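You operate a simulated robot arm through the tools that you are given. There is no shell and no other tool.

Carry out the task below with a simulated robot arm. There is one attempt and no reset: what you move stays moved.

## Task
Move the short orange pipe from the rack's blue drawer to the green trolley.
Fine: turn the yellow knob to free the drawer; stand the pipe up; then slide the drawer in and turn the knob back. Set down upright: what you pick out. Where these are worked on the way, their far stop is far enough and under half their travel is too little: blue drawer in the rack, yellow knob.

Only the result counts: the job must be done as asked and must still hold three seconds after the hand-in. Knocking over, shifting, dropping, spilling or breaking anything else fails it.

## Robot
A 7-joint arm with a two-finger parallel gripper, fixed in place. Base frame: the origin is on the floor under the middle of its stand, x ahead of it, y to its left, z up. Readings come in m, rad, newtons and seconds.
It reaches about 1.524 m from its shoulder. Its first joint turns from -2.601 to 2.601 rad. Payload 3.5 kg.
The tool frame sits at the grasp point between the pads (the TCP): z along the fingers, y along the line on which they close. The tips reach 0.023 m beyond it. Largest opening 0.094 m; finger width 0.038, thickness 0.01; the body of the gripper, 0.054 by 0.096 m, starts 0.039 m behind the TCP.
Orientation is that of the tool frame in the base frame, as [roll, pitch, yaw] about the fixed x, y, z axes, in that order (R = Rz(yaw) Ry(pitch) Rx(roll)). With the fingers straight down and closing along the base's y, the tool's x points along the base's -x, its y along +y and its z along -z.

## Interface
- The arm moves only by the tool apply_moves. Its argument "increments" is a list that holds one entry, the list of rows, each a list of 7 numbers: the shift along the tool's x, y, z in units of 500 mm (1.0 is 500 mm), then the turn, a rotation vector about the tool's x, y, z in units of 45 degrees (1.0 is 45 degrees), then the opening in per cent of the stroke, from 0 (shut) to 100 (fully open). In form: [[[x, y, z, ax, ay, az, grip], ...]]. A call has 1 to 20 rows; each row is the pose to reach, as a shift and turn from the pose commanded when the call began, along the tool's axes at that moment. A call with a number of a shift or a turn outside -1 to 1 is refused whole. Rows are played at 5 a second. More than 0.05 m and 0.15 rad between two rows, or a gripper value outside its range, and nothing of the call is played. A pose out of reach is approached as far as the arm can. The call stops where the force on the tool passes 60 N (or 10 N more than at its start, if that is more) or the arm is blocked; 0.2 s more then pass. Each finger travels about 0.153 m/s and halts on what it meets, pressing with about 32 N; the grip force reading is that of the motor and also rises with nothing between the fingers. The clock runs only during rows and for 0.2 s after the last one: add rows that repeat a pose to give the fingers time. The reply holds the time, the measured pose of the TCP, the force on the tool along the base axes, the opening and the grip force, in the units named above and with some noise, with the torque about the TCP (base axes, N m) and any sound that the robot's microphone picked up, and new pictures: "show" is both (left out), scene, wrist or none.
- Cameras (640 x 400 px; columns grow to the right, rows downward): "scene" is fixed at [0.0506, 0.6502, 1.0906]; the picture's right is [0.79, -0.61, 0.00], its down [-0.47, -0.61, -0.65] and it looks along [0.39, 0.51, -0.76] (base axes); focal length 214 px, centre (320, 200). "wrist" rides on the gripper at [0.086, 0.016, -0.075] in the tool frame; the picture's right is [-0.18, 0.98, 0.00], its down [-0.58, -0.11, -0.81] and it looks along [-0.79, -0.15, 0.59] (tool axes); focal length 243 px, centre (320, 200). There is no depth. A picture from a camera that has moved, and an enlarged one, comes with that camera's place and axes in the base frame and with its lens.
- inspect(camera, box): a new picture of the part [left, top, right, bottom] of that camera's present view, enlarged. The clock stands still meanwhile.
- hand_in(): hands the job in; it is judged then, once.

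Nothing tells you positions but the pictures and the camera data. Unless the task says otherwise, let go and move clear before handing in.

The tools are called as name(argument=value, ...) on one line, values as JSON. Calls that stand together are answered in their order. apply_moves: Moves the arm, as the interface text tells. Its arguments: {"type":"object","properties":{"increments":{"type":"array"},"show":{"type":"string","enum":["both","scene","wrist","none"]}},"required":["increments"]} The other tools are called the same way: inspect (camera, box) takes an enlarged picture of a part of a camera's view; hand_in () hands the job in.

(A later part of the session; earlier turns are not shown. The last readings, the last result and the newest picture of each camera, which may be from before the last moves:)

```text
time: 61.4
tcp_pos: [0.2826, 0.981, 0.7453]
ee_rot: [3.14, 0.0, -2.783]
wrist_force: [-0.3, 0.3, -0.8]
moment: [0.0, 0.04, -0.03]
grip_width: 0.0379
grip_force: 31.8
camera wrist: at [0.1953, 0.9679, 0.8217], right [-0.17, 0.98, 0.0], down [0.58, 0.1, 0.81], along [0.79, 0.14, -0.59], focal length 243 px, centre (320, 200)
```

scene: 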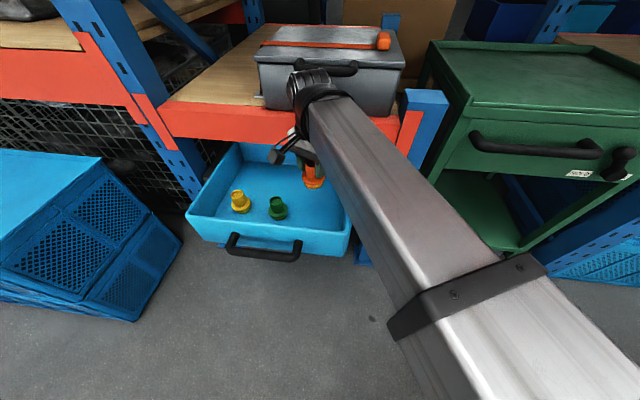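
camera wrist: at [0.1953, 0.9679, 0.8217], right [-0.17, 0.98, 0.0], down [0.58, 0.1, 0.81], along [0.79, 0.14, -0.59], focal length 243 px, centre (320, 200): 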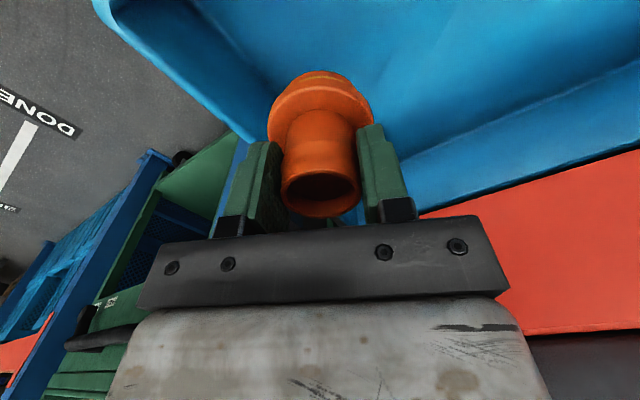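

The orange pipe is clear of the drawer and the other two pipes stand undisturbed. I raise it further while backing away from the rack before crossing to the trolley.

apply_moves(increments=[[[0.02, -0.0093, -0.055, 0, 0, 0, 12], [0.0478, -0.0223, -0.132, 0, 0, 0, 12], [0.0761, -0.0356, -0.21, 0, 0, 0, 12], [0.1044, -0.0488, -0.288, 0, 0, 0, 12], [0.1326, -0.062, -0.366, 0, 0, 0, 12], [0.1609, -0.0752, -0.444, 0, 0, 0, 12], [0.1891, -0.0884, -0.522, 0, 0, 0, 12], [0.2087, -0.0975, -0.576, 0, 0, 0, 12], [0.2174, -0.1016, -0.6, 0, 0, 0, 12]]], show="both")

```text
time: 63.4
tcp_pos: [0.1987, 0.8951, 1.0463]
ee_rot: [3.14, 0.0, -2.782]
wrist_force: [-0.9, -1.0, -1.1]
moment: [-0.02, 0.0, -0.01]
grip_width: 0.0384
grip_force: 32.0
camera wrist: at [0.1133, 0.88, 1.1225], right [-0.17, 0.98, 0.0], down [0.58, 0.1, 0.81], along [0.79, 0.14, -0.59], focal length 243 px, centre (320, 200)
```

scene: 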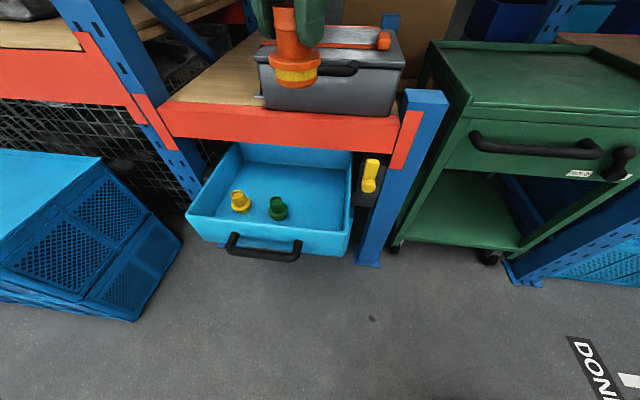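
wrist: 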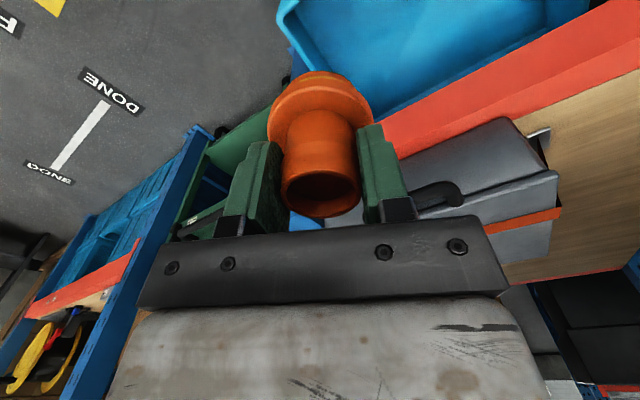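

The pipe is right in front of the scene camera, which lets me measure how far its base is below the fingers. I enlarge it, along with the trolley top.

inspect(camera="scene", box=[230, 0, 370, 100])

inspect(camera="scene", box=[420, 20, 640, 170])

```text
4.00 times, centred on (300, 50) of scene
camera zoom: at [0.0506, 0.6502, 1.0906], right [0.79, -0.61, 0.0], down [-0.47, -0.61, -0.65], along [0.39, 0.51, -0.76], focal length 858 px, centre (400, 800)
```

zoom: 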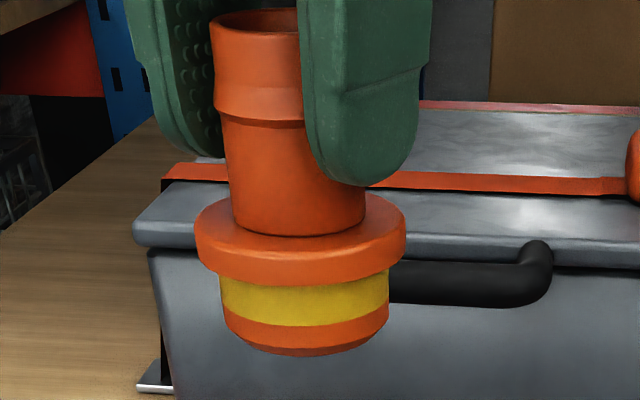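

```text
2.67 times, centred on (530, 95) of scene
camera zoom: at [0.0506, 0.6502, 1.0906], right [0.79, -0.61, 0.0], down [-0.47, -0.61, -0.65], along [0.39, 0.51, -0.76], focal length 572 px, centre (-240, 480)
```

zoom: 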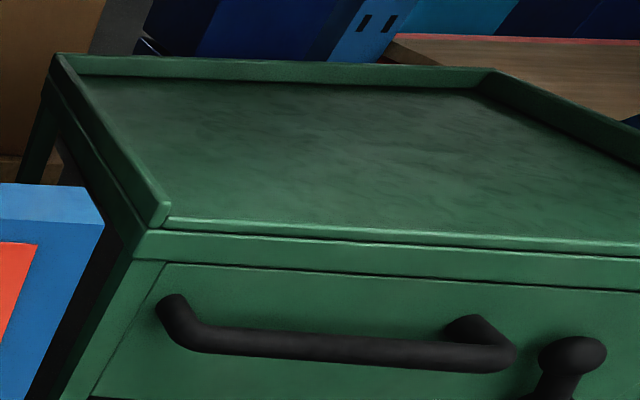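

The pipe is about 70 mm tall, held with its base 63 mm below the TCP, and it hangs upright. I now carry it across, well above everything, to a point in front of the trolley top.

apply_moves(increments=[[[-0.03, -0.032, -0.01, 0, 0, -0.02, 12], [-0.0785, -0.084, -0.02, 0, 0, -0.06, 12], [-0.131, -0.14, -0.03, 0, 0, -0.11, 12], [-0.1835, -0.196, -0.04, 0, 0, -0.16, 12], [-0.236, -0.2523, -0.05, 0, 0, -0.21, 12], [-0.2885, -0.3084, -0.06, 0, 0, -0.26, 12], [-0.341, -0.3645, -0.07, 0, 0, -0.31, 12], [-0.3935, -0.4206, -0.08, 0, 0, -0.36, 12], [-0.446, -0.4767, -0.09, 0, 0, -0.41, 12], [-0.4985, -0.5328, -0.1, 0, 0, -0.46, 12], [-0.551, -0.589, -0.108, 0, 0, -0.51, 12], [-0.595, -0.636, -0.108, 0, 0, -0.5556, 12], [-0.6242, -0.6672, -0.108, 0, 0, -0.5556, 12], [-0.6242, -0.6672, -0.108, 0, 0, -0.5556, 12]]], show="both")

```text
time: 66.4
tcp_pos: [0.6066, 0.689, 1.0993]
ee_rot: [3.14, 0.001, -2.346]
wrist_force: [0.6, 0.7, 0.1]
moment: [0.01, 0.02, 0.0]
grip_width: 0.0383
grip_force: 31.9
camera wrist: at [0.5356, 0.6401, 1.1732], right [-0.57, 0.82, 0.0], down [0.48, 0.34, 0.81], along [0.66, 0.46, -0.59], focal length 243 px, centre (320, 200)
```

scene: 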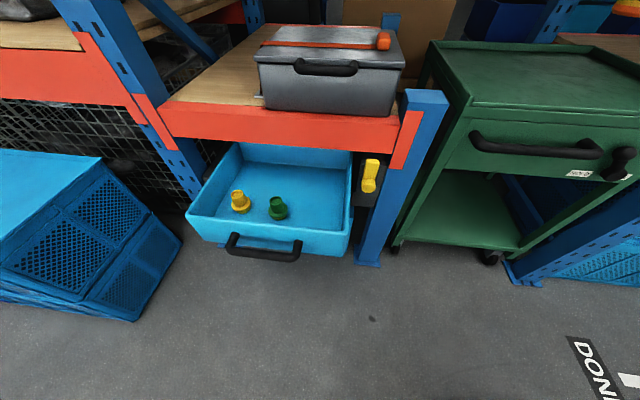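
wrist: 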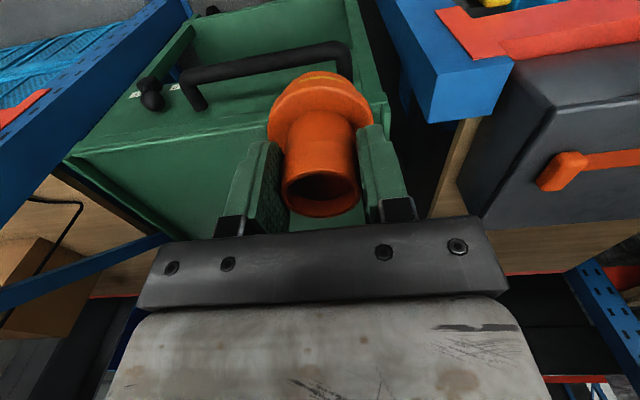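

The pipe hovers in front of the trolley. I enlarge the wrist view to measure the trolley top's height and edges.

inspect(camera="wrist", box=[60, 20, 440, 260])

inspect(camera="scene", box=[410, 20, 520, 130])

```text
1.67 times, centred on (250, 140) of wrist
camera zoom: at [0.5356, 0.6401, 1.1732], right [-0.57, 0.82, 0.0], down [0.48, 0.34, 0.81], along [0.66, 0.46, -0.59], focal length 404 px, centre (437, 300)
```

zoom: 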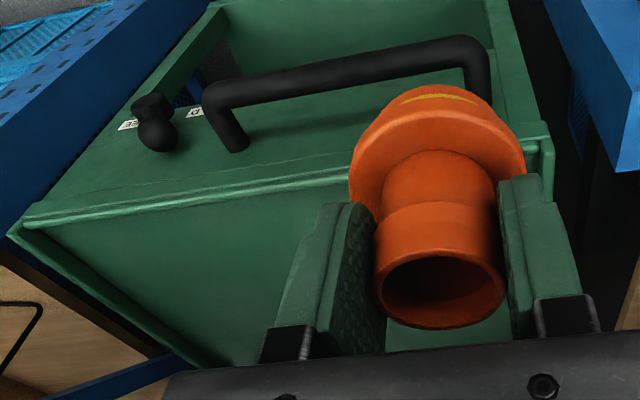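

```text
3.64 times, centred on (465, 75) of scene
camera zoom: at [0.0506, 0.6502, 1.0906], right [0.79, -0.61, 0.0], down [-0.47, -0.61, -0.65], along [0.39, 0.51, -0.76], focal length 780 px, centre (-207, 654)
```

zoom: 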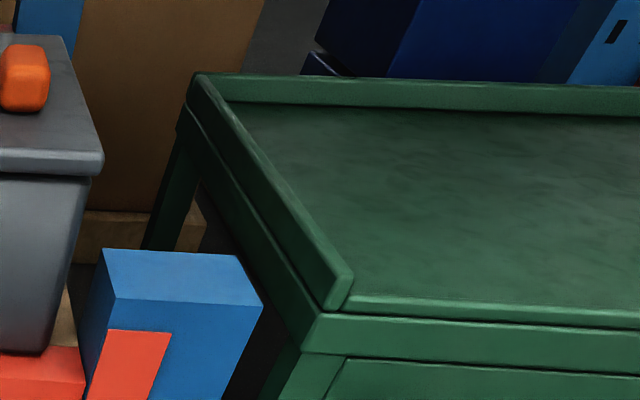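

The trolley's front top edge is at b = 1.047, z ≈ 0.842, and the tray extends back to about b = 1.45 with nothing on it. I carry the pipe over the tray to a = 0.03, b = 1.17.

apply_moves(increments=[[[-0.04, -0.0124, 0.008, 0, 0, 0, 12], [-0.11, -0.0342, 0.022, 0, 0, 0, 12], [-0.19, -0.059, 0.0375, 0, 0, 0, 12], [-0.27, -0.0839, 0.0533, 0, 0, 0, 12], [-0.35, -0.1087, 0.069, 0, 0, 0, 12], [-0.43, -0.1336, 0.085, 0, 0, 0, 12], [-0.485, -0.1507, 0.0957, 0, 0, 0, 12], [-0.5066, -0.1574, 0.1, 0, 0, 0, 12], [-0.5066, -0.1574, 0.1, 0, 0, 0, 12]]], show="both")

```text
time: 68.4
tcp_pos: [0.84, 0.8186, 1.0471]
ee_rot: [-3.141, 0.003, -2.346]
wrist_force: [0.2, 0.3, -0.3]
moment: [0.0, 0.01, 0.0]
grip_width: 0.0382
grip_force: 32.0
camera wrist: at [0.767, 0.7689, 1.1235], right [-0.57, 0.82, 0.0], down [0.48, 0.34, 0.81], along [0.66, 0.46, -0.59], focal length 243 px, centre (320, 200)
```

scene: 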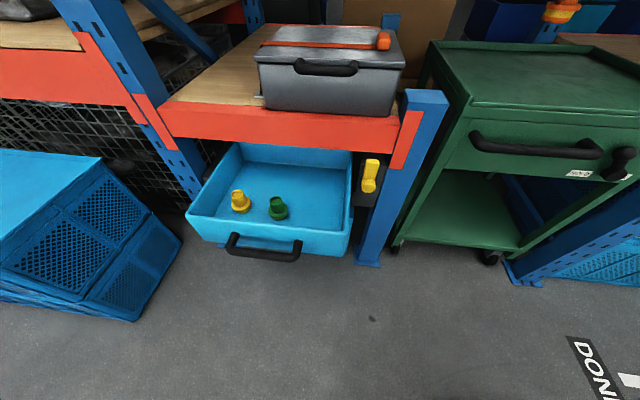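
wrist: 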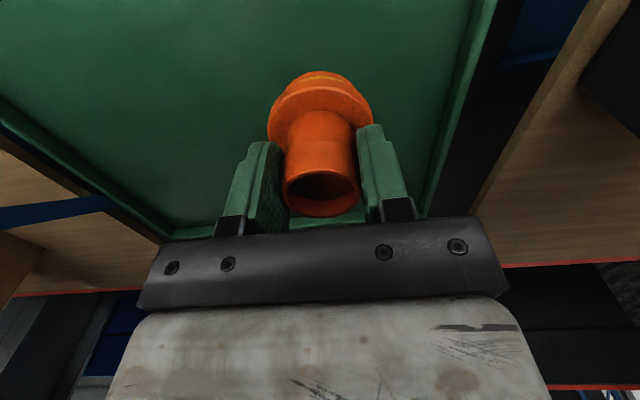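

The pipe is over the tray, well inside its rim. I lower it to about 15 mm above the expected surface.

apply_moves(increments=[[[0, 0, 0.04, 0, 0, 0, 12], [0, 0, 0.09, 0, 0, 0, 12], [0, 0, 0.14, 0, 0, 0, 12], [0, 0, 0.19, 0, 0, 0, 12], [0, 0, 0.23, 0, 0, 0, 12], [0, 0, 0.254, 0, 0, 0, 12], [0, 0, 0.254, 0, 0, 0, 12]]], show="both")

inspect(camera="scene", box=[480, 0, 640, 100])

```text
time: 70.0
tcp_pos: [0.8395, 0.819, 0.922]
ee_rot: [3.139, 0.0, -2.345]
wrist_force: [1.2, -0.4, -0.5]
moment: [-0.03, -0.02, 0.01]
grip_width: 0.0381
grip_force: 32.4
camera wrist: at [0.7682, 0.7699, 0.9968], right [-0.57, 0.82, 0.0], down [0.48, 0.34, 0.81], along [0.66, 0.46, -0.59], focal length 243 px, centre (320, 200)
```

scene: 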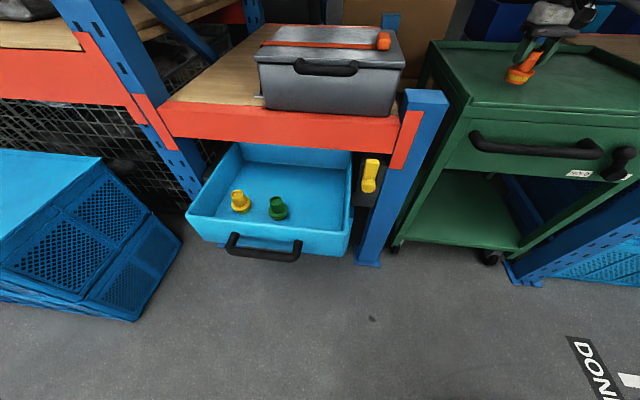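
wrist: 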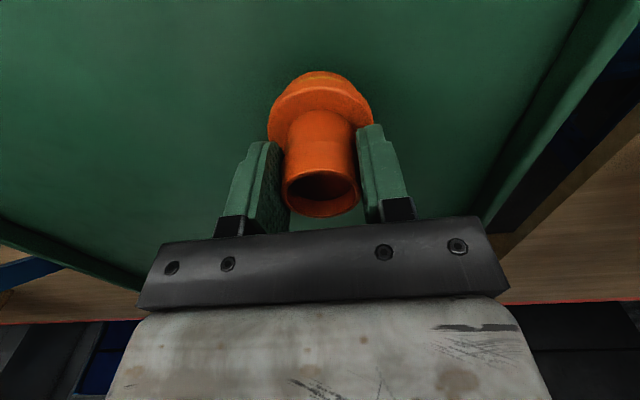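

```text
4.00 times, centred on (560, 50) of scene
camera zoom: at [0.0506, 0.6502, 1.0906], right [0.79, -0.61, 0.0], down [-0.47, -0.61, -0.65], along [0.39, 0.51, -0.76], focal length 858 px, centre (-640, 800)
```

zoom: 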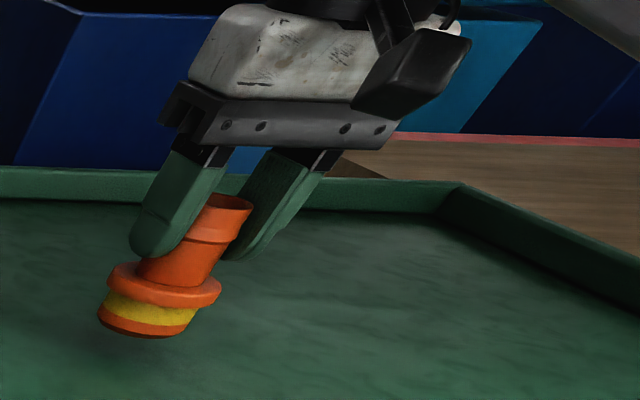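

The pipe hangs upright just above the tray with its shadow close beneath. I lower slowly, checking the force for contact.

apply_moves(increments=[[[0, 0, 0.006, 0, 0, 0, 12], [0, 0, 0.012, 0, 0, 0, 12], [0, 0, 0.018, 0, 0, 0, 12], [0, 0, 0.022, 0, 0, 0, 12], [0, 0, 0.022, 0, 0, 0, 12]]], show="none")

inspect(camera="scene", box=[480, 40, 580, 100])

```text
time: 71.2
tcp_pos: [0.8415, 0.8189, 0.9102]
ee_rot: [3.14, 0.002, -2.345]
wrist_force: [0.7, -0.2, -1.0]
moment: [-0.01, -0.04, 0.0]
grip_width: 0.0382
grip_force: 32.0
```

```text
6.40 times, centred on (530, 70) of scene
camera zoom: at [0.0506, 0.6502, 1.0906], right [0.79, -0.61, 0.0], down [-0.47, -0.61, -0.65], along [0.39, 0.51, -0.76], focal length 1373 px, centre (-1024, 1032)
```

zoom: 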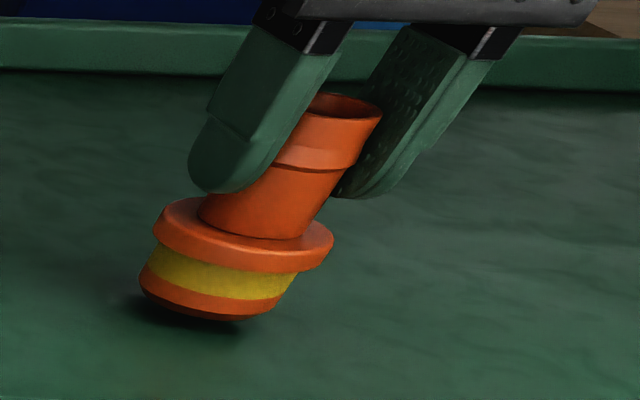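

Only a few millimetres remain. I go down in 1 mm steps and check the force.

apply_moves(increments=[[[0, 0, 0.002, 0, 0, 0, 12], [0, 0, 0.004, 0, 0, 0, 12], [0, 0, 0.006, 0, 0, 0, 12], [0, 0, 0.006, 0, 0, 0, 12]]], show="none")

apply_moves(increments=[[[0, 0, 0.002, 0, 0, 0, 12], [0, 0, 0.004, 0, 0, 0, 12], [0, 0, 0.004, 0, 0, 0, 12]]], show="none")

inspect(camera="scene", box=[480, 40, 580, 100])

```text
time: 72.2
tcp_pos: [0.8414, 0.8196, 0.9081]
ee_rot: [3.141, 0.0, -2.345]
wrist_force: [0.3, -0.1, -1.1]
moment: [0.01, -0.01, 0.0]
grip_width: 0.0381
grip_force: 31.8
```

```text
time: 73.0
tcp_pos: [0.842, 0.8194, 0.9056]
ee_rot: [3.14, 0.0, -2.345]
wrist_force: [0.5, 1.0, 0.6]
moment: [-0.04, 0.01, 0.0]
grip_width: 0.0382
grip_force: 32.2
```

```text
6.40 times, centred on (530, 70) of scene
camera zoom: at [0.0506, 0.6502, 1.0906], right [0.79, -0.61, 0.0], down [-0.47, -0.61, -0.65], along [0.39, 0.51, -0.76], focal length 1373 px, centre (-1024, 1032)
```

zoom: 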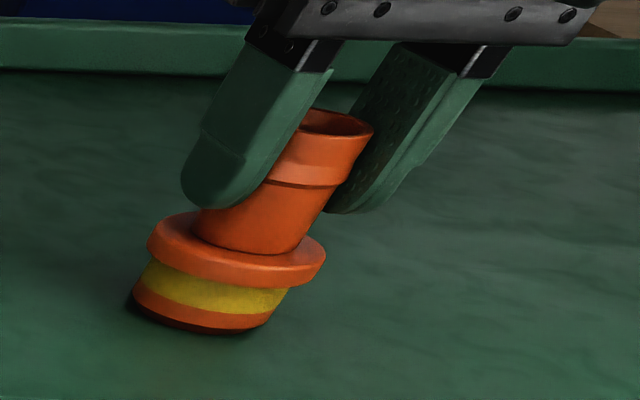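

It is almost touching. I continue in half-millimetre steps until the force shows contact.

apply_moves(increments=[[[0, 0, 0.001, 0, 0, 0, 12], [0, 0, 0.002, 0, 0, 0, 12], [0, 0, 0.002, 0, 0, 0, 12]]], show="none")

apply_moves(increments=[[[0, 0, 0.001, 0, 0, 0, 12], [0, 0, 0.002, 0, 0, 0, 12], [0, 0, 0.002, 0, 0, 0, 12]]], show="none")

inspect(camera="scene", box=[480, 40, 580, 100])

```text
time: 73.8
tcp_pos: [0.8413, 0.8188, 0.9041]
ee_rot: [3.139, 0.002, -2.347]
wrist_force: [3.4, 1.3, 10.4]
moment: [0.09, -0.24, -0.01]
grip_width: 0.0382
grip_force: 32.1
```

```text
time: 74.6
tcp_pos: [0.8409, 0.8191, 0.9033]
ee_rot: [3.14, 0.001, -2.347]
wrist_force: [1.4, 2.2, 14.1]
moment: [0.19, -0.03, -0.1]
grip_width: 0.038
grip_force: 32.0
```

```text
6.40 times, centred on (530, 70) of scene
camera zoom: at [0.0506, 0.6502, 1.0906], right [0.79, -0.61, 0.0], down [-0.47, -0.61, -0.65], along [0.39, 0.51, -0.76], focal length 1373 px, centre (-1024, 1032)
```

zoom: 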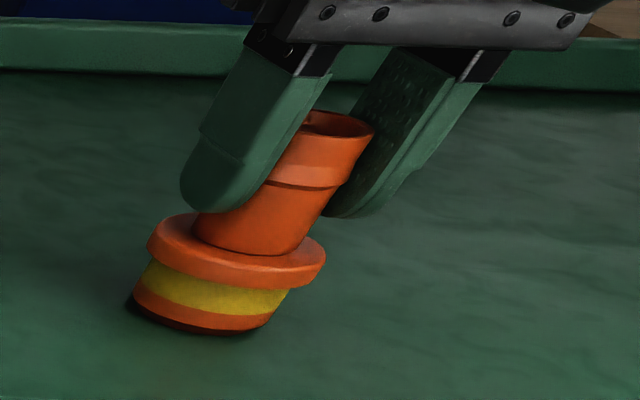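

Contact is confirmed (about 14 N upward), with the pipe standing flat. I open the fingers gently and rise straight up.

apply_moves(increments=[[[0, 0, 0, 0, 0, 0, 42], [0, 0, 0, 0, 0, 0, 46], [0, 0, 0, 0, 0, 0, 56], [0, 0, 0, 0, 0, 0, 75], [0, 0, 0, 0, 0, 0, 85], [0, 0, 0, 0, 0, 0, 85]]], show="scene")

inspect(camera="scene", box=[480, 20, 620, 100])

```text
time: 76.0
tcp_pos: [0.8406, 0.8192, 0.9031]
ee_rot: [3.139, 0.0, -2.347]
wrist_force: [0.0, 0.6, 0.3]
moment: [-0.02, -0.03, 0.0]
grip_width: 0.0799
grip_force: 0.1
```

scene: 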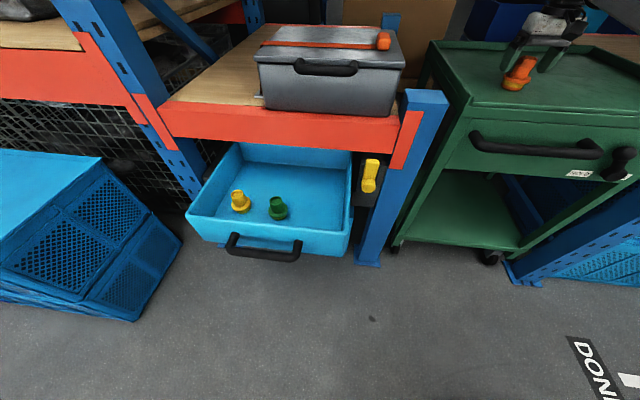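

```text
4.57 times, centred on (550, 60) of scene
camera zoom: at [0.0506, 0.6502, 1.0906], right [0.79, -0.61, 0.0], down [-0.47, -0.61, -0.65], along [0.39, 0.51, -0.76], focal length 980 px, centre (-731, 840)
```

zoom: 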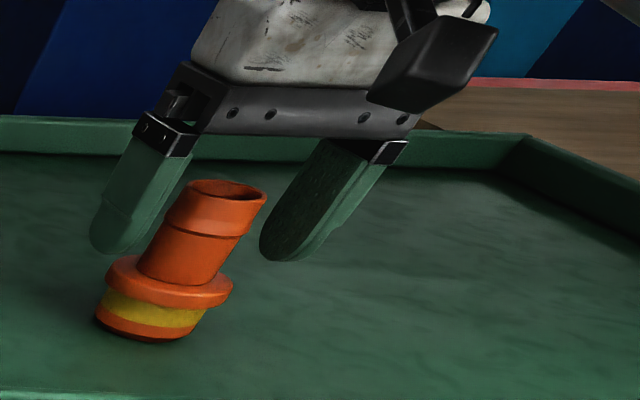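

The pipe stands on its own on the tray. I lift straight up, clear of it.

apply_moves(increments=[[[0, 0, -0.02, 0, 0, 0, 90], [0, 0, -0.06, 0, 0, 0, 90], [0, 0, -0.12, 0, 0, 0, 90], [0, 0, -0.2, 0, 0, 0, 90], [0, 0, -0.28, 0, 0, 0, 90], [0, 0, -0.36, 0, 0, 0, 90], [0.08, 0.0, -0.36, 0, 0, 0, 90], [0.17, 0.0, -0.36, 0, 0, 0, 90], [0.26, 0.0, -0.36, 0, 0, 0, 90], [0.35, 0.0, -0.36, 0, 0, 0, 90], [0.44, 0.0, -0.36, 0, 0, 0, 90], [0.53, 0.0, -0.36, 0, 0, 0, 90], [0.6, 0.0, -0.36, 0, 0, 0, 90]]], show="both")

inspect(camera="scene", box=[420, 20, 640, 130])

```text
time: 78.8
tcp_pos: [0.6315, 0.6039, 1.0806]
ee_rot: [3.14, 0.002, -2.346]
wrist_force: [0.0, -0.6, -0.4]
moment: [0.0, -0.01, 0.0]
grip_width: 0.0846
grip_force: 0.0
camera wrist: at [0.5605, 0.5547, 1.1552], right [-0.57, 0.82, 0.0], down [0.48, 0.34, 0.81], along [0.66, 0.46, -0.59], focal length 243 px, centre (320, 200)
```

scene: 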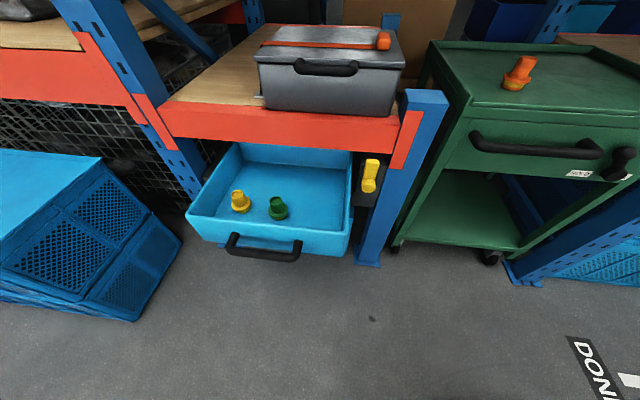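
wrist: 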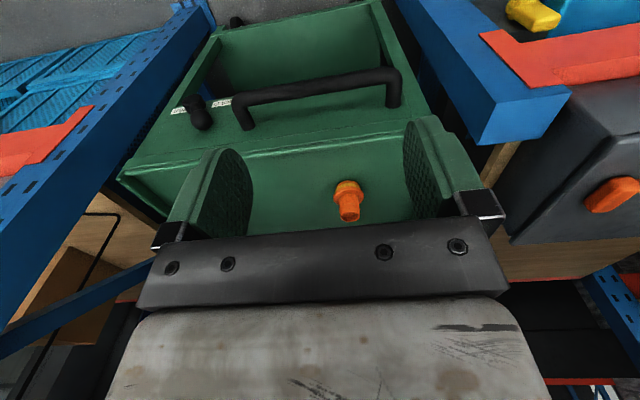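

```text
2.91 times, centred on (530, 75) of scene
camera zoom: at [0.0506, 0.6502, 1.0906], right [0.79, -0.61, 0.0], down [-0.47, -0.61, -0.65], along [0.39, 0.51, -0.76], focal length 624 px, centre (-291, 564)
```

zoom: 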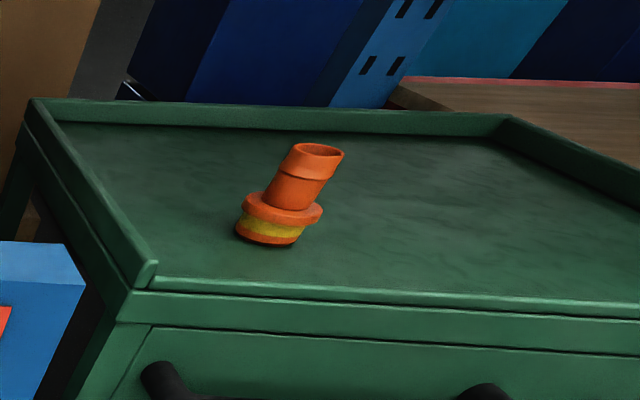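

The pipe stands upright on the trolley. Now I return to the drawer, moving back in front of the handle with the gripper still high.

apply_moves(increments=[[[0.03, 0.08, 0.02, 0, 0, 0, 100], [0.06, 0.16, 0.04, 0, 0, 0, 100], [0.09, 0.24, 0.06, 0, 0, 0, 100], [0.12, 0.32, 0.08, 0, 0, 0, 100], [0.15, 0.4, 0.1, 0, 0, 0, 100], [0.18, 0.48, 0.12, 0, 0, 0, 100], [0.21, 0.56, 0.14, 0, 0, 0, 100], [0.24, 0.64, 0.16, 0, 0, 0, 100], [0.27, 0.72, 0.18, 0, 0, 0, 100], [0.3, 0.8, 0.2, 0, 0, 0, 100]]], show="none")

apply_moves(increments=[[[0.018, 0.06, 0.05, 0, 0, 0, 100], [0.036, 0.12, 0.1, 0, 0, 0, 100], [0.054, 0.18, 0.15, 0, 0, 0, 100], [0.072, 0.24, 0.2, 0, 0, 0, 100], [0.09, 0.3, 0.25, 0, 0, 0, 100], [0.108, 0.36, 0.3, 0, 0, 0, 100], [0.126, 0.42, 0.34, 0, 0, 0, 100], [0.1368, 0.4452, 0.36, 0, 0, 0, 100], [0.1368, 0.4452, 0.36, 0, 0, 0, 100]]], show="both")

```text
time: 81.0
tcp_pos: [0.2427, 0.7771, 0.9865]
ee_rot: [3.14, 0.002, -2.346]
wrist_force: [0.1, -0.6, -0.1]
moment: [0.0, -0.01, -0.01]
grip_width: 0.094
grip_force: 0.0
```

```text
time: 83.0
tcp_pos: [0.033, 0.8853, 0.8034]
ee_rot: [3.141, 0.002, -2.347]
wrist_force: [-0.7, -0.1, -0.6]
moment: [-0.01, 0.0, 0.03]
grip_width: 0.0938
grip_force: 0.0
camera wrist: at [-0.0392, 0.8353, 0.8775], right [-0.57, 0.82, 0.0], down [0.48, 0.34, 0.81], along [0.66, 0.46, -0.59], focal length 243 px, centre (320, 200)
```

scene: 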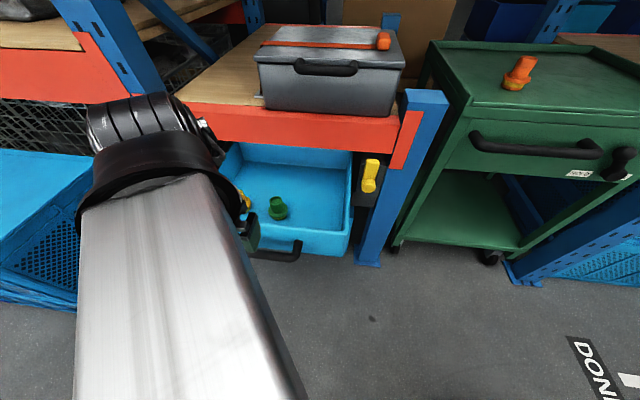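
wrist: 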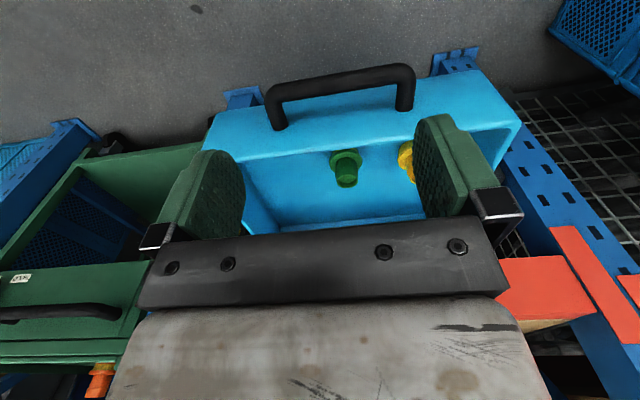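

I'm back in front of the open drawer. I turn the gripper to horizontal again in two 60° stages, reversing the earlier path.

apply_moves(increments=[[[0, 0, 0, 0.09625, -0.09625, -0.09625, 100], [0, 0, 0, 0.1925, -0.1925, -0.1925, 100], [0, 0, 0, 0.28875, -0.28875, -0.28875, 100], [0, 0, 0, 0.385, -0.385, -0.385, 100], [0, 0, 0, 0.48125, -0.48125, -0.48125, 100], [0, 0, 0, 0.5775, -0.5775, -0.5775, 100], [0, 0, 0, 0.67375, -0.67375, -0.67375, 100], [0, 0, 0, 0.77, -0.77, -0.77, 100], [0, 0, 0, 0.77, -0.77, -0.77, 100]]], show="none")

apply_moves(increments=[[[0, 0, 0, 0.09625, -0.09625, -0.09625, 100], [0, 0, 0, 0.1925, -0.1925, -0.1925, 100], [0, 0, 0, 0.28875, -0.28875, -0.28875, 100], [0, 0, 0, 0.385, -0.385, -0.385, 100], [0, 0, 0, 0.48125, -0.48125, -0.48125, 100], [0, 0, 0, 0.5775, -0.5775, -0.5775, 100], [0, 0, 0, 0.67375, -0.67375, -0.67375, 100], [0, 0, 0, 0.77, -0.77, -0.77, 100], [0, 0, 0, 0.77, -0.77, -0.77, 100]]], show="both")

```text
time: 85.0
tcp_pos: [0.0336, 0.8846, 0.8031]
ee_rot: [-2.353, 0.341, -1.559]
wrist_force: [-0.3, -0.3, -0.1]
moment: [-0.01, 0.03, -0.01]
grip_width: 0.0942
grip_force: 0.0
```

```text
time: 87.0
tcp_pos: [0.0333, 0.8834, 0.805]
ee_rot: [-1.568, 0.0, -0.774]
wrist_force: [-0.9, -0.7, 1.1]
moment: [-0.02, -0.05, 0.01]
grip_width: 0.0942
grip_force: 0.1
camera wrist: at [0.0437, 0.7714, 0.7891], right [-0.13, 0.13, -0.98], down [-0.98, -0.17, 0.11], along [-0.15, 0.98, 0.15], focal length 243 px, centre (320, 200)
```

scene: 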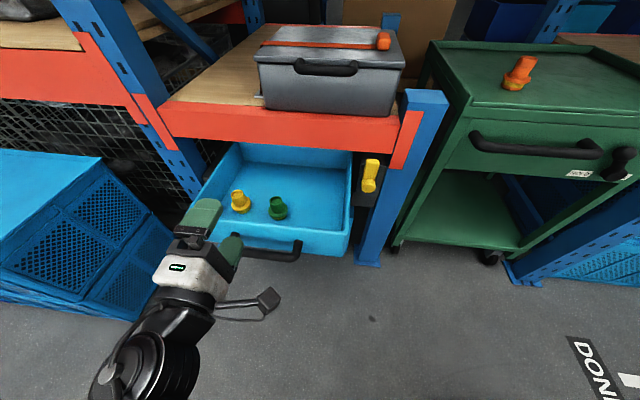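
wrist: 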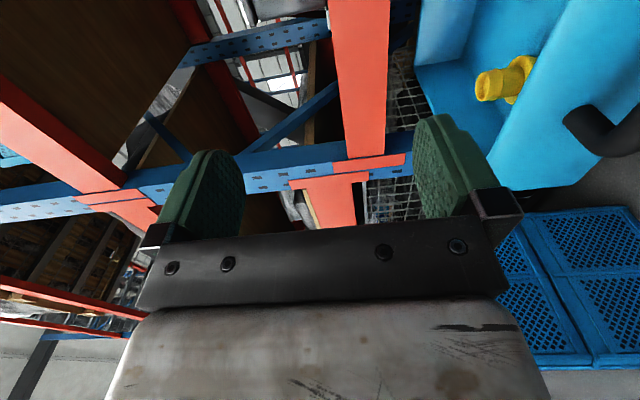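

The gripper is horizontal again above the handle level. I lower to the handle's height, advance over the bar and close on it.

apply_moves(increments=[[[0, 0.08, 0, 0, 0, 0, 100], [0, 0.16, 0, 0, 0, 0, 100], [0, 0.24, 0, 0, 0, 0, 100], [0, 0.32, 0, 0, 0, 0, 100], [0, 0.4, 0, 0, 0, 0, 100], [0, 0.47, 0, 0, 0, 0, 100], [0, 0.47, 0.04, 0, 0, 0, 100], [0, 0.47, 0.09, 0, 0, 0, 100], [0, 0.47, 0.13, 0, 0, 0, 100], [0, 0.47, 0.13, 0, 0, 0, 100]]], show="both")

inspect(camera="wrist", box=[160, 60, 480, 260])

```text
time: 89.2
tcp_pos: [0.0802, 0.9338, 0.5683]
ee_rot: [-1.569, 0.0, -0.772]
wrist_force: [0.1, 0.0, -0.3]
moment: [-0.01, -0.01, 0.0]
grip_width: 0.094
grip_force: 0.0
camera wrist: at [0.0893, 0.8208, 0.554], right [-0.13, 0.13, -0.98], down [-0.98, -0.17, 0.11], along [-0.15, 0.98, 0.15], focal length 243 px, centre (320, 200)
```

scene: 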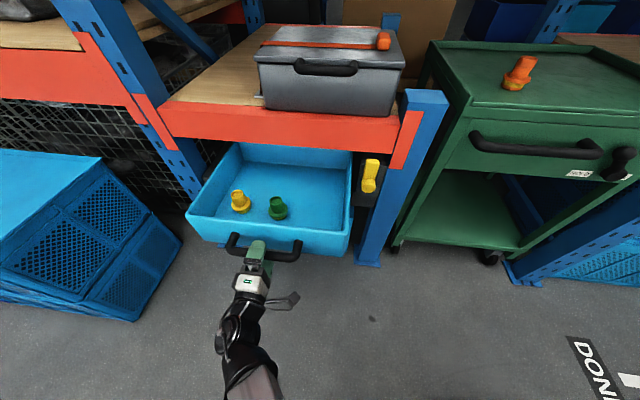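
wrist: 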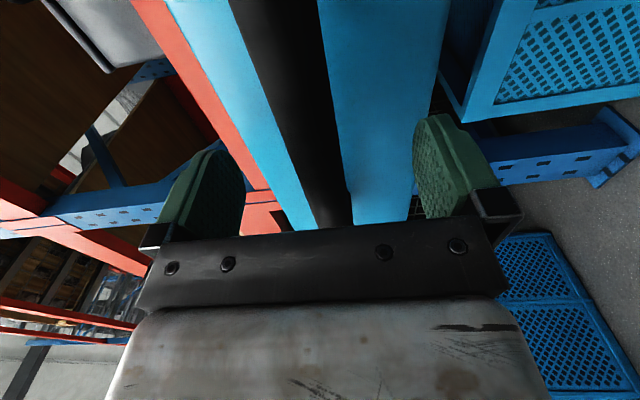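

```text
2.00 times, centred on (320, 160) of wrist
camera zoom: at [0.0893, 0.8208, 0.554], right [-0.13, 0.13, -0.98], down [-0.98, -0.17, 0.11], along [-0.15, 0.98, 0.15], focal length 485 px, centre (320, 280)
```

zoom: 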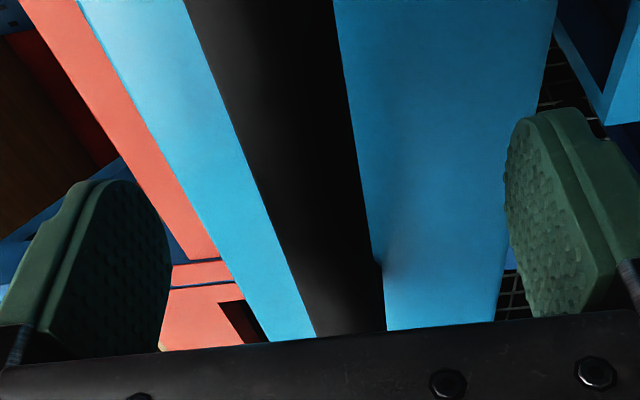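

The bar sits between the open fingers. I close on it.

apply_moves(increments=[[[0, 0, 0.008, 0, 0, 0, 70], [0, 0, 0.008, 0, 0, 0, 45], [0, 0, 0.008, 0, 0, 0, 25], [0, 0, 0.008, 0, 0, 0, 5], [0, 0, 0.008, 0, 0, 0, 5]]], show="none")

```text
time: 90.4
tcp_pos: [0.0822, 0.9362, 0.5707]
ee_rot: [-1.567, -0.001, -0.777]
wrist_force: [-0.7, 3.2, 18.5]
moment: [-0.01, -0.26, -0.21]
grip_width: 0.0237
grip_force: 44.5
```

The handle is gripped again. I push the drawer in gently so the two remaining pipes stay upright.

apply_moves(increments=[[[0, 0, 0.006, 0, 0, 0, 5], [0, 0, 0.016, 0, 0, 0, 5], [0, 0, 0.03, 0, 0, 0, 5], [0.0002, 0, 0.05, 0, 0, 0, 5], [0.0003, 0, 0.072, 0, 0, 0, 5], [0.0004, 0, 0.096, 0, 0, 0, 5], [0.0005, 0, 0.12, 0, 0, 0, 5], [0.0006, 0, 0.144, 0, 0, 0, 5], [0.0007, 0, 0.168, 0, 0, 0, 5], [0.0008, 0, 0.19, 0, 0, 0, 5], [0.0009, 0, 0.208, 0, 0, 0, 5], [0.001, 0, 0.22, 0, 0, 0, 5], [0.001, 0, 0.226, 0, 0, 0, 5]]], show="scene")

```text
time: 93.2
tcp_pos: [0.1605, 1.0129, 0.5698]
ee_rot: [-1.568, 0.002, -0.773]
wrist_force: [-9.3, 6.6, 20.1]
moment: [-0.14, -0.46, -1.46]
grip_width: 0.0235
grip_force: 45.1
```

scene: 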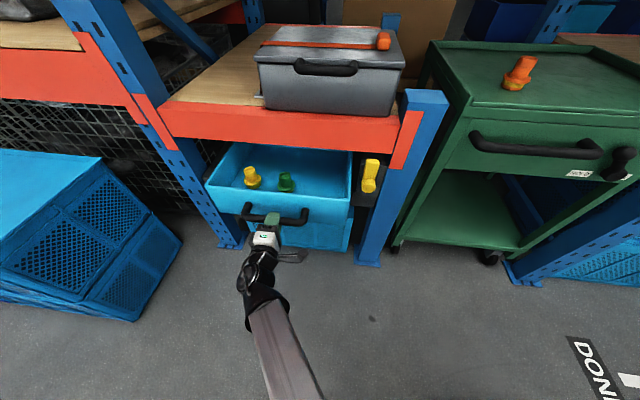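

The drawer moves in smoothly and both pipes stand. I continue pushing.

apply_moves(increments=[[[0, 0, 0.006, 0, 0, 0, 5], [0, 0, 0.016, 0, 0, 0, 5], [0, 0, 0.03, 0, 0, 0, 5], [0, 0, 0.05, 0, 0, 0, 5], [0, 0, 0.072, 0, 0, 0, 5], [0, 0, 0.096, 0, 0, 0, 5], [0, 0, 0.12, 0, 0, 0, 5], [0, 0, 0.144, 0, 0, 0, 5], [0, 0, 0.168, 0, 0, 0, 5], [0, 0, 0.19, 0, 0, 0, 5], [0, 0, 0.21, 0, 0, 0, 5], [0, 0, 0.228, 0, 0, 0, 5], [0, 0, 0.244, 0, 0, 0, 5], [0, 0, 0.258, 0, 0, 0, 5], [0, 0, 0.27, 0, 0, 0, 5], [0, 0, 0.28, 0, 0, 0, 5]]], show="scene")

```text
time: 96.6
tcp_pos: [0.2607, 1.1145, 0.5707]
ee_rot: [-1.57, 0.002, -0.776]
wrist_force: [6.5, -8.0, 18.1]
moment: [-0.12, -0.39, 0.02]
grip_width: 0.0238
grip_force: 45.0
```

scene: 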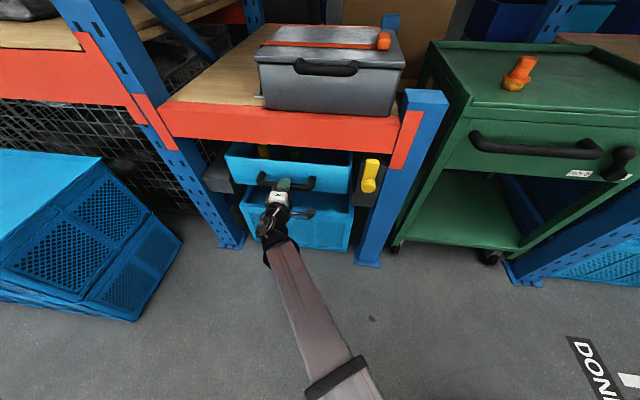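

About 1 cm remains to the closed position. I press in slowly until the stop is felt.

apply_moves(increments=[[[0, 0, 0.004, 0, 0, 0, 5], [0, 0, 0.008, 0, 0, 0, 5], [0, 0, 0.012, 0, 0, 0, 5], [0, 0, 0.016, 0, 0, 0, 5], [0, 0, 0.02, 0, 0, 0, 5], [0, 0, 0.02, 0, 0, 0, 5]]], show="none")

inspect(camera="scene", box=[220, 130, 400, 250])

```text
time: 98.0
tcp_pos: [0.2671, 1.1212, 0.5695]
ee_rot: [-1.569, 0.001, -0.777]
wrist_force: [16.3, -19.6, 8.3]
moment: [-0.36, -0.28, 0.65]
grip_width: 0.0238
grip_force: 45.1
```

```text
3.33 times, centred on (310, 190) of scene
camera zoom: at [0.0506, 0.6502, 1.0906], right [0.79, -0.61, 0.0], down [-0.47, -0.61, -0.65], along [0.39, 0.51, -0.76], focal length 715 px, centre (353, 233)
```

zoom: 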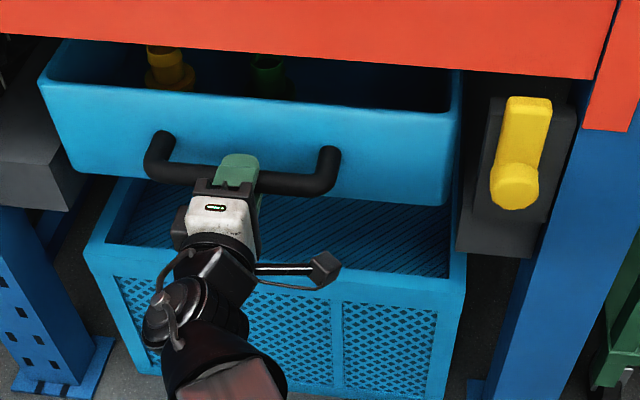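

It is within a couple of millimetres of closed, with no stop force yet. I continue in 1 mm steps.

apply_moves(increments=[[[0.001, 0, 0.002, 0, 0, 0, 5], [0.001, 0, 0.004, 0, 0, 0, 5], [0.001, 0, 0.006, 0, 0, 0, 5], [0.001, 0, 0.006, 0, 0, 0, 5]]], show="none")

apply_moves(increments=[[[0, 0, 0.002, 0, 0, 0, 5], [0, 0, 0.004, 0, 0, 0, 5], [0, 0, 0.006, 0, 0, 0, 5], [0, 0, 0.006, 0, 0, 0, 5]]], show="none")

```text
time: 99.0
tcp_pos: [0.2679, 1.1218, 0.5699]
ee_rot: [-1.567, 0.002, -0.778]
wrist_force: [6.8, -33.3, 7.4]
moment: [-0.3, -0.32, 0.08]
grip_width: 0.0236
grip_force: 45.1
```

```text
time: 100.0
tcp_pos: [0.2689, 1.1266, 0.5705]
ee_rot: [-1.572, 0.002, -0.771]
wrist_force: [-17.3, -19.6, 2.9]
moment: [-0.02, -0.09, -0.93]
grip_width: 0.0239
grip_force: 45.0
```

The reaction has risen to about 26 N inward, suggesting the stop. I compare the drawer's position with its original closed image.

inspect(camera="scene", box=[220, 135, 400, 215])

inspect(camera="scene", box=[310, 140, 420, 210])

```text
3.56 times, centred on (310, 175) of scene
camera zoom: at [0.0506, 0.6502, 1.0906], right [0.79, -0.61, 0.0], down [-0.47, -0.61, -0.65], along [0.39, 0.51, -0.76], focal length 763 px, centre (356, 289)
```

zoom: 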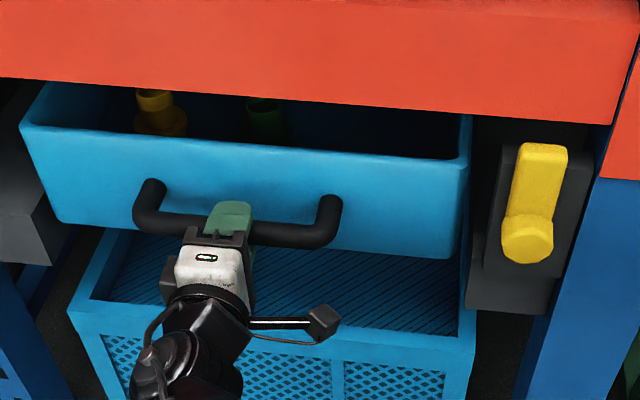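

```text
5.71 times, centred on (365, 175) of scene
camera zoom: at [0.0506, 0.6502, 1.0906], right [0.79, -0.61, 0.0], down [-0.47, -0.61, -0.65], along [0.39, 0.51, -0.76], focal length 1226 px, centre (63, 343)
```

zoom: 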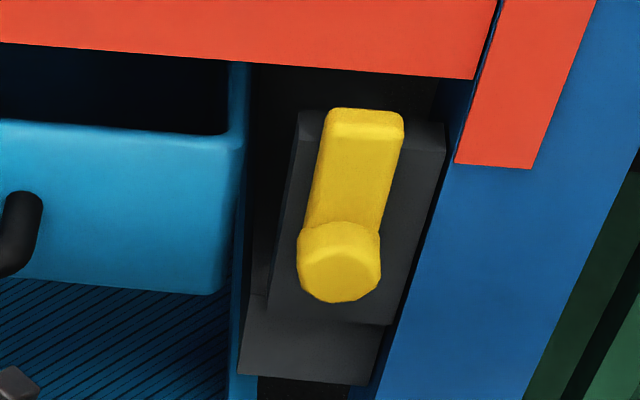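

The drawer is back exactly where it was when closed. I open the fingers and back straight off the handle.

apply_moves(increments=[[[0, 0, 0, 0, 0, 0, 60], [0, 0, 0, 0, 0, 0, 100], [0, 0, 0, 0, 0, 0, 100], [0, 0, -0.04, 0, 0, 0, 100], [0, 0, -0.11, 0, 0, 0, 100], [0, 0, -0.19, 0, 0, 0, 100], [0, 0, -0.27, 0, 0, 0, 100], [0, 0, -0.27, 0, 0, 0, 100]]], show="scene")

inspect(camera="scene", box=[220, 135, 400, 215])

```text
time: 101.8
tcp_pos: [0.1767, 1.0275, 0.5676]
ee_rot: [-1.57, 0.002, -0.774]
wrist_force: [-0.1, -0.2, -0.3]
moment: [0.0, 0.0, -0.01]
grip_width: 0.0938
grip_force: 0.0
```

scene: 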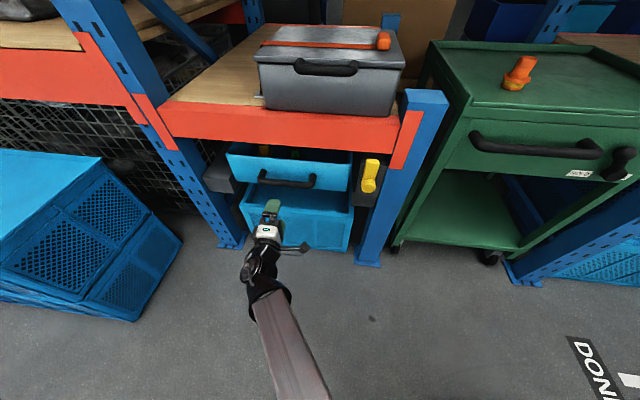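

```text
3.56 times, centred on (310, 175) of scene
camera zoom: at [0.0506, 0.6502, 1.0906], right [0.79, -0.61, 0.0], down [-0.47, -0.61, -0.65], along [0.39, 0.51, -0.76], focal length 763 px, centre (356, 289)
```

zoom: 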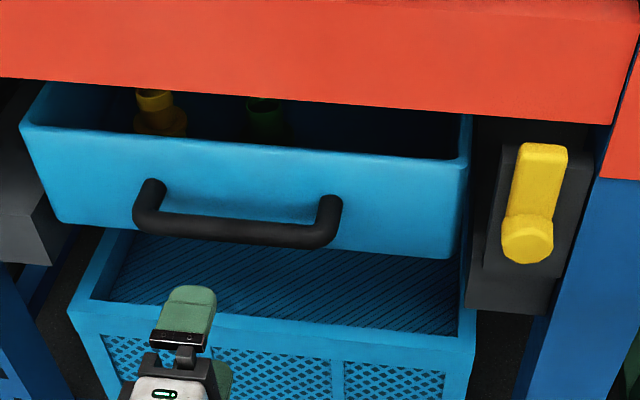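

The drawer is closed exactly as at the start with its two remaining pipes upright. I move across to the knob while rolling the gripper 90° to straddle the vertical lever.

apply_moves(increments=[[[0.0371, -0.0129, 0, 0, 0, 0.1429, 65], [0.0743, -0.0257, 0, 0, 0, 0.2857, 65], [0.1114, -0.0386, 0, 0, 0, 0.4286, 65], [0.1486, -0.0514, 0, 0, 0, 0.5714, 65], [0.1857, -0.0643, 0, 0, 0, 0.7143, 65], [0.2229, -0.0771, 0, 0, 0, 0.8571, 65], [0.26, -0.09, 0, 0, 0, 1.0, 65], [0.26, -0.09, 0, 0, 0, 1.0, 65]]], show="none")

apply_moves(increments=[[[0.0185, -0.0377, 0, 0, 0, 0.1429, 65], [0.037, -0.0753, 0, 0, 0, 0.2857, 65], [0.0555, -0.113, 0, 0, 0, 0.4286, 65], [0.0741, -0.1506, 0, 0, 0, 0.5714, 65], [0.0926, -0.1883, 0, 0, 0, 0.7143, 65], [0.1111, -0.2259, 0, 0, 0, 0.8571, 65], [0.1296, -0.2636, 0, 0, 0, 1.0, 65], [0.1296, -0.2636, 0, 0, 0, 1.0, 65]]], show="both")

inspect(camera="scene", box=[310, 140, 420, 210])

```text
time: 103.6
tcp_pos: [0.2709, 0.9372, 0.6125]
ee_rot: [-1.569, 0.789, -0.773]
wrist_force: [-1.2, -1.1, 0.8]
moment: [0.01, 0.03, 0.01]
grip_width: 0.0611
grip_force: 0.0
```

```text
time: 105.4
tcp_pos: [0.3692, 0.8408, 0.6625]
ee_rot: [1.009, 1.569, 1.806]
wrist_force: [0.3, 0.1, -0.1]
moment: [0.01, 0.03, -0.02]
grip_width: 0.061
grip_force: 0.0
camera wrist: at [0.3048, 0.7997, 0.5764], right [-0.7, 0.69, 0.19], down [-0.49, -0.65, 0.58], along [0.52, 0.32, 0.79], focal length 243 px, centre (320, 200)
```

scene: 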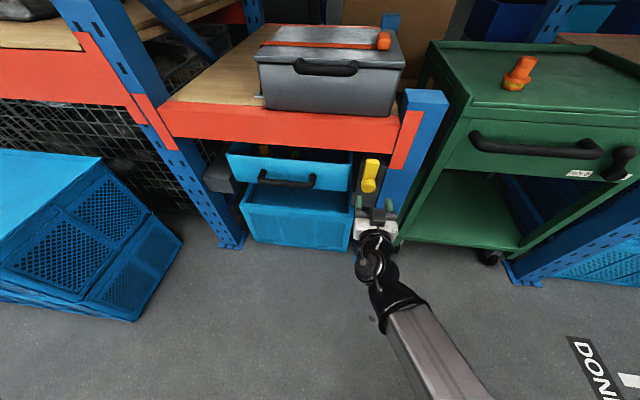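
wrist: 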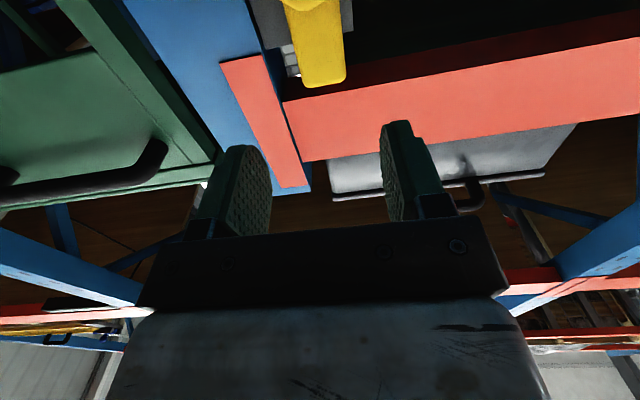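

```text
5.71 times, centred on (365, 175) of scene
camera zoom: at [0.0506, 0.6502, 1.0906], right [0.79, -0.61, 0.0], down [-0.47, -0.61, -0.65], along [0.39, 0.51, -0.76], focal length 1226 px, centre (63, 343)
```

zoom: 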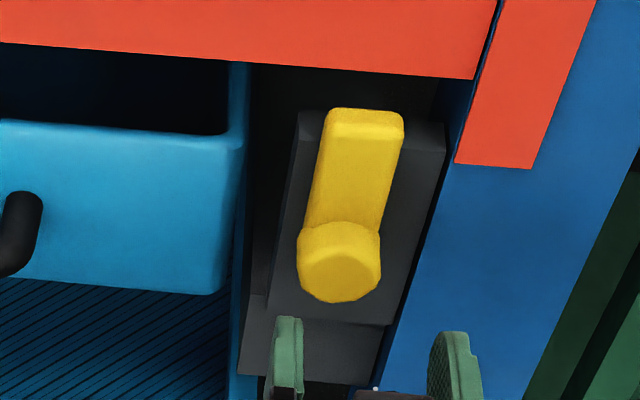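

The fork is aligned with the vertical lever (a = -0.3245, z = 0.6625). I advance so the fingers straddle it, to the same depth as before.

apply_moves(increments=[[[0, 0, 0.07, 0, 0, 0, 65], [0, 0, 0.14, 0, 0, 0, 65], [0, 0, 0.2, 0, 0, 0, 65], [0, 0, 0.24, 0, 0, 0, 65], [0, 0, 0.257, 0, 0, 0, 65], [0, 0, 0.257, 0, 0, 0, 65]]], show="wrist")

inspect(camera="scene", box=[310, 140, 420, 210])

```text
time: 106.8
tcp_pos: [0.4582, 0.9302, 0.6602]
ee_rot: [0.603, 1.568, 1.398]
wrist_force: [-0.2, 0.2, 0.2]
moment: [0.0, -0.02, -0.02]
grip_width: 0.0613
grip_force: 0.1
camera wrist: at [0.3947, 0.8913, 0.5752], right [-0.7, 0.69, 0.18], down [-0.49, -0.65, 0.58], along [0.52, 0.32, 0.79], focal length 243 px, centre (320, 200)
```

wrist: 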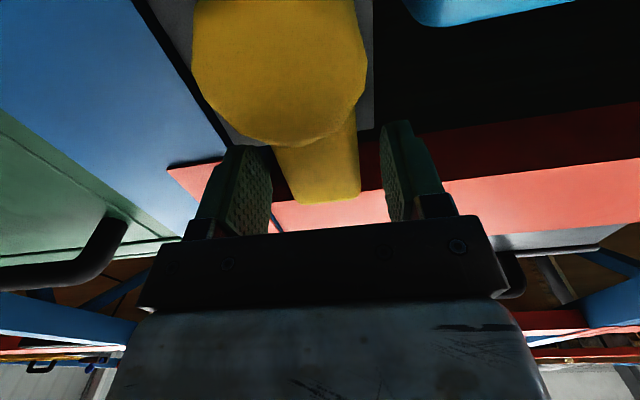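

```text
5.71 times, centred on (365, 175) of scene
camera zoom: at [0.0506, 0.6502, 1.0906], right [0.79, -0.61, 0.0], down [-0.47, -0.61, -0.65], along [0.39, 0.51, -0.76], focal length 1226 px, centre (63, 343)
```

zoom: 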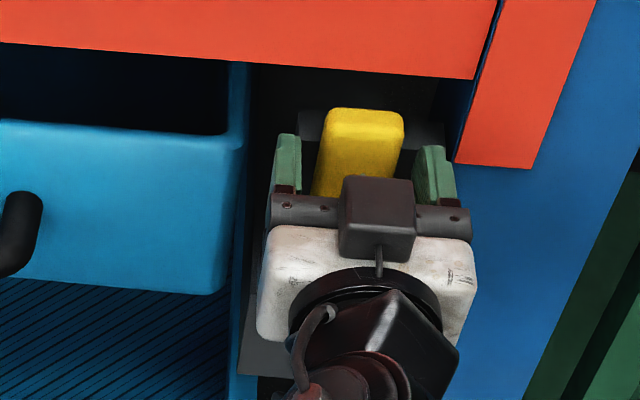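

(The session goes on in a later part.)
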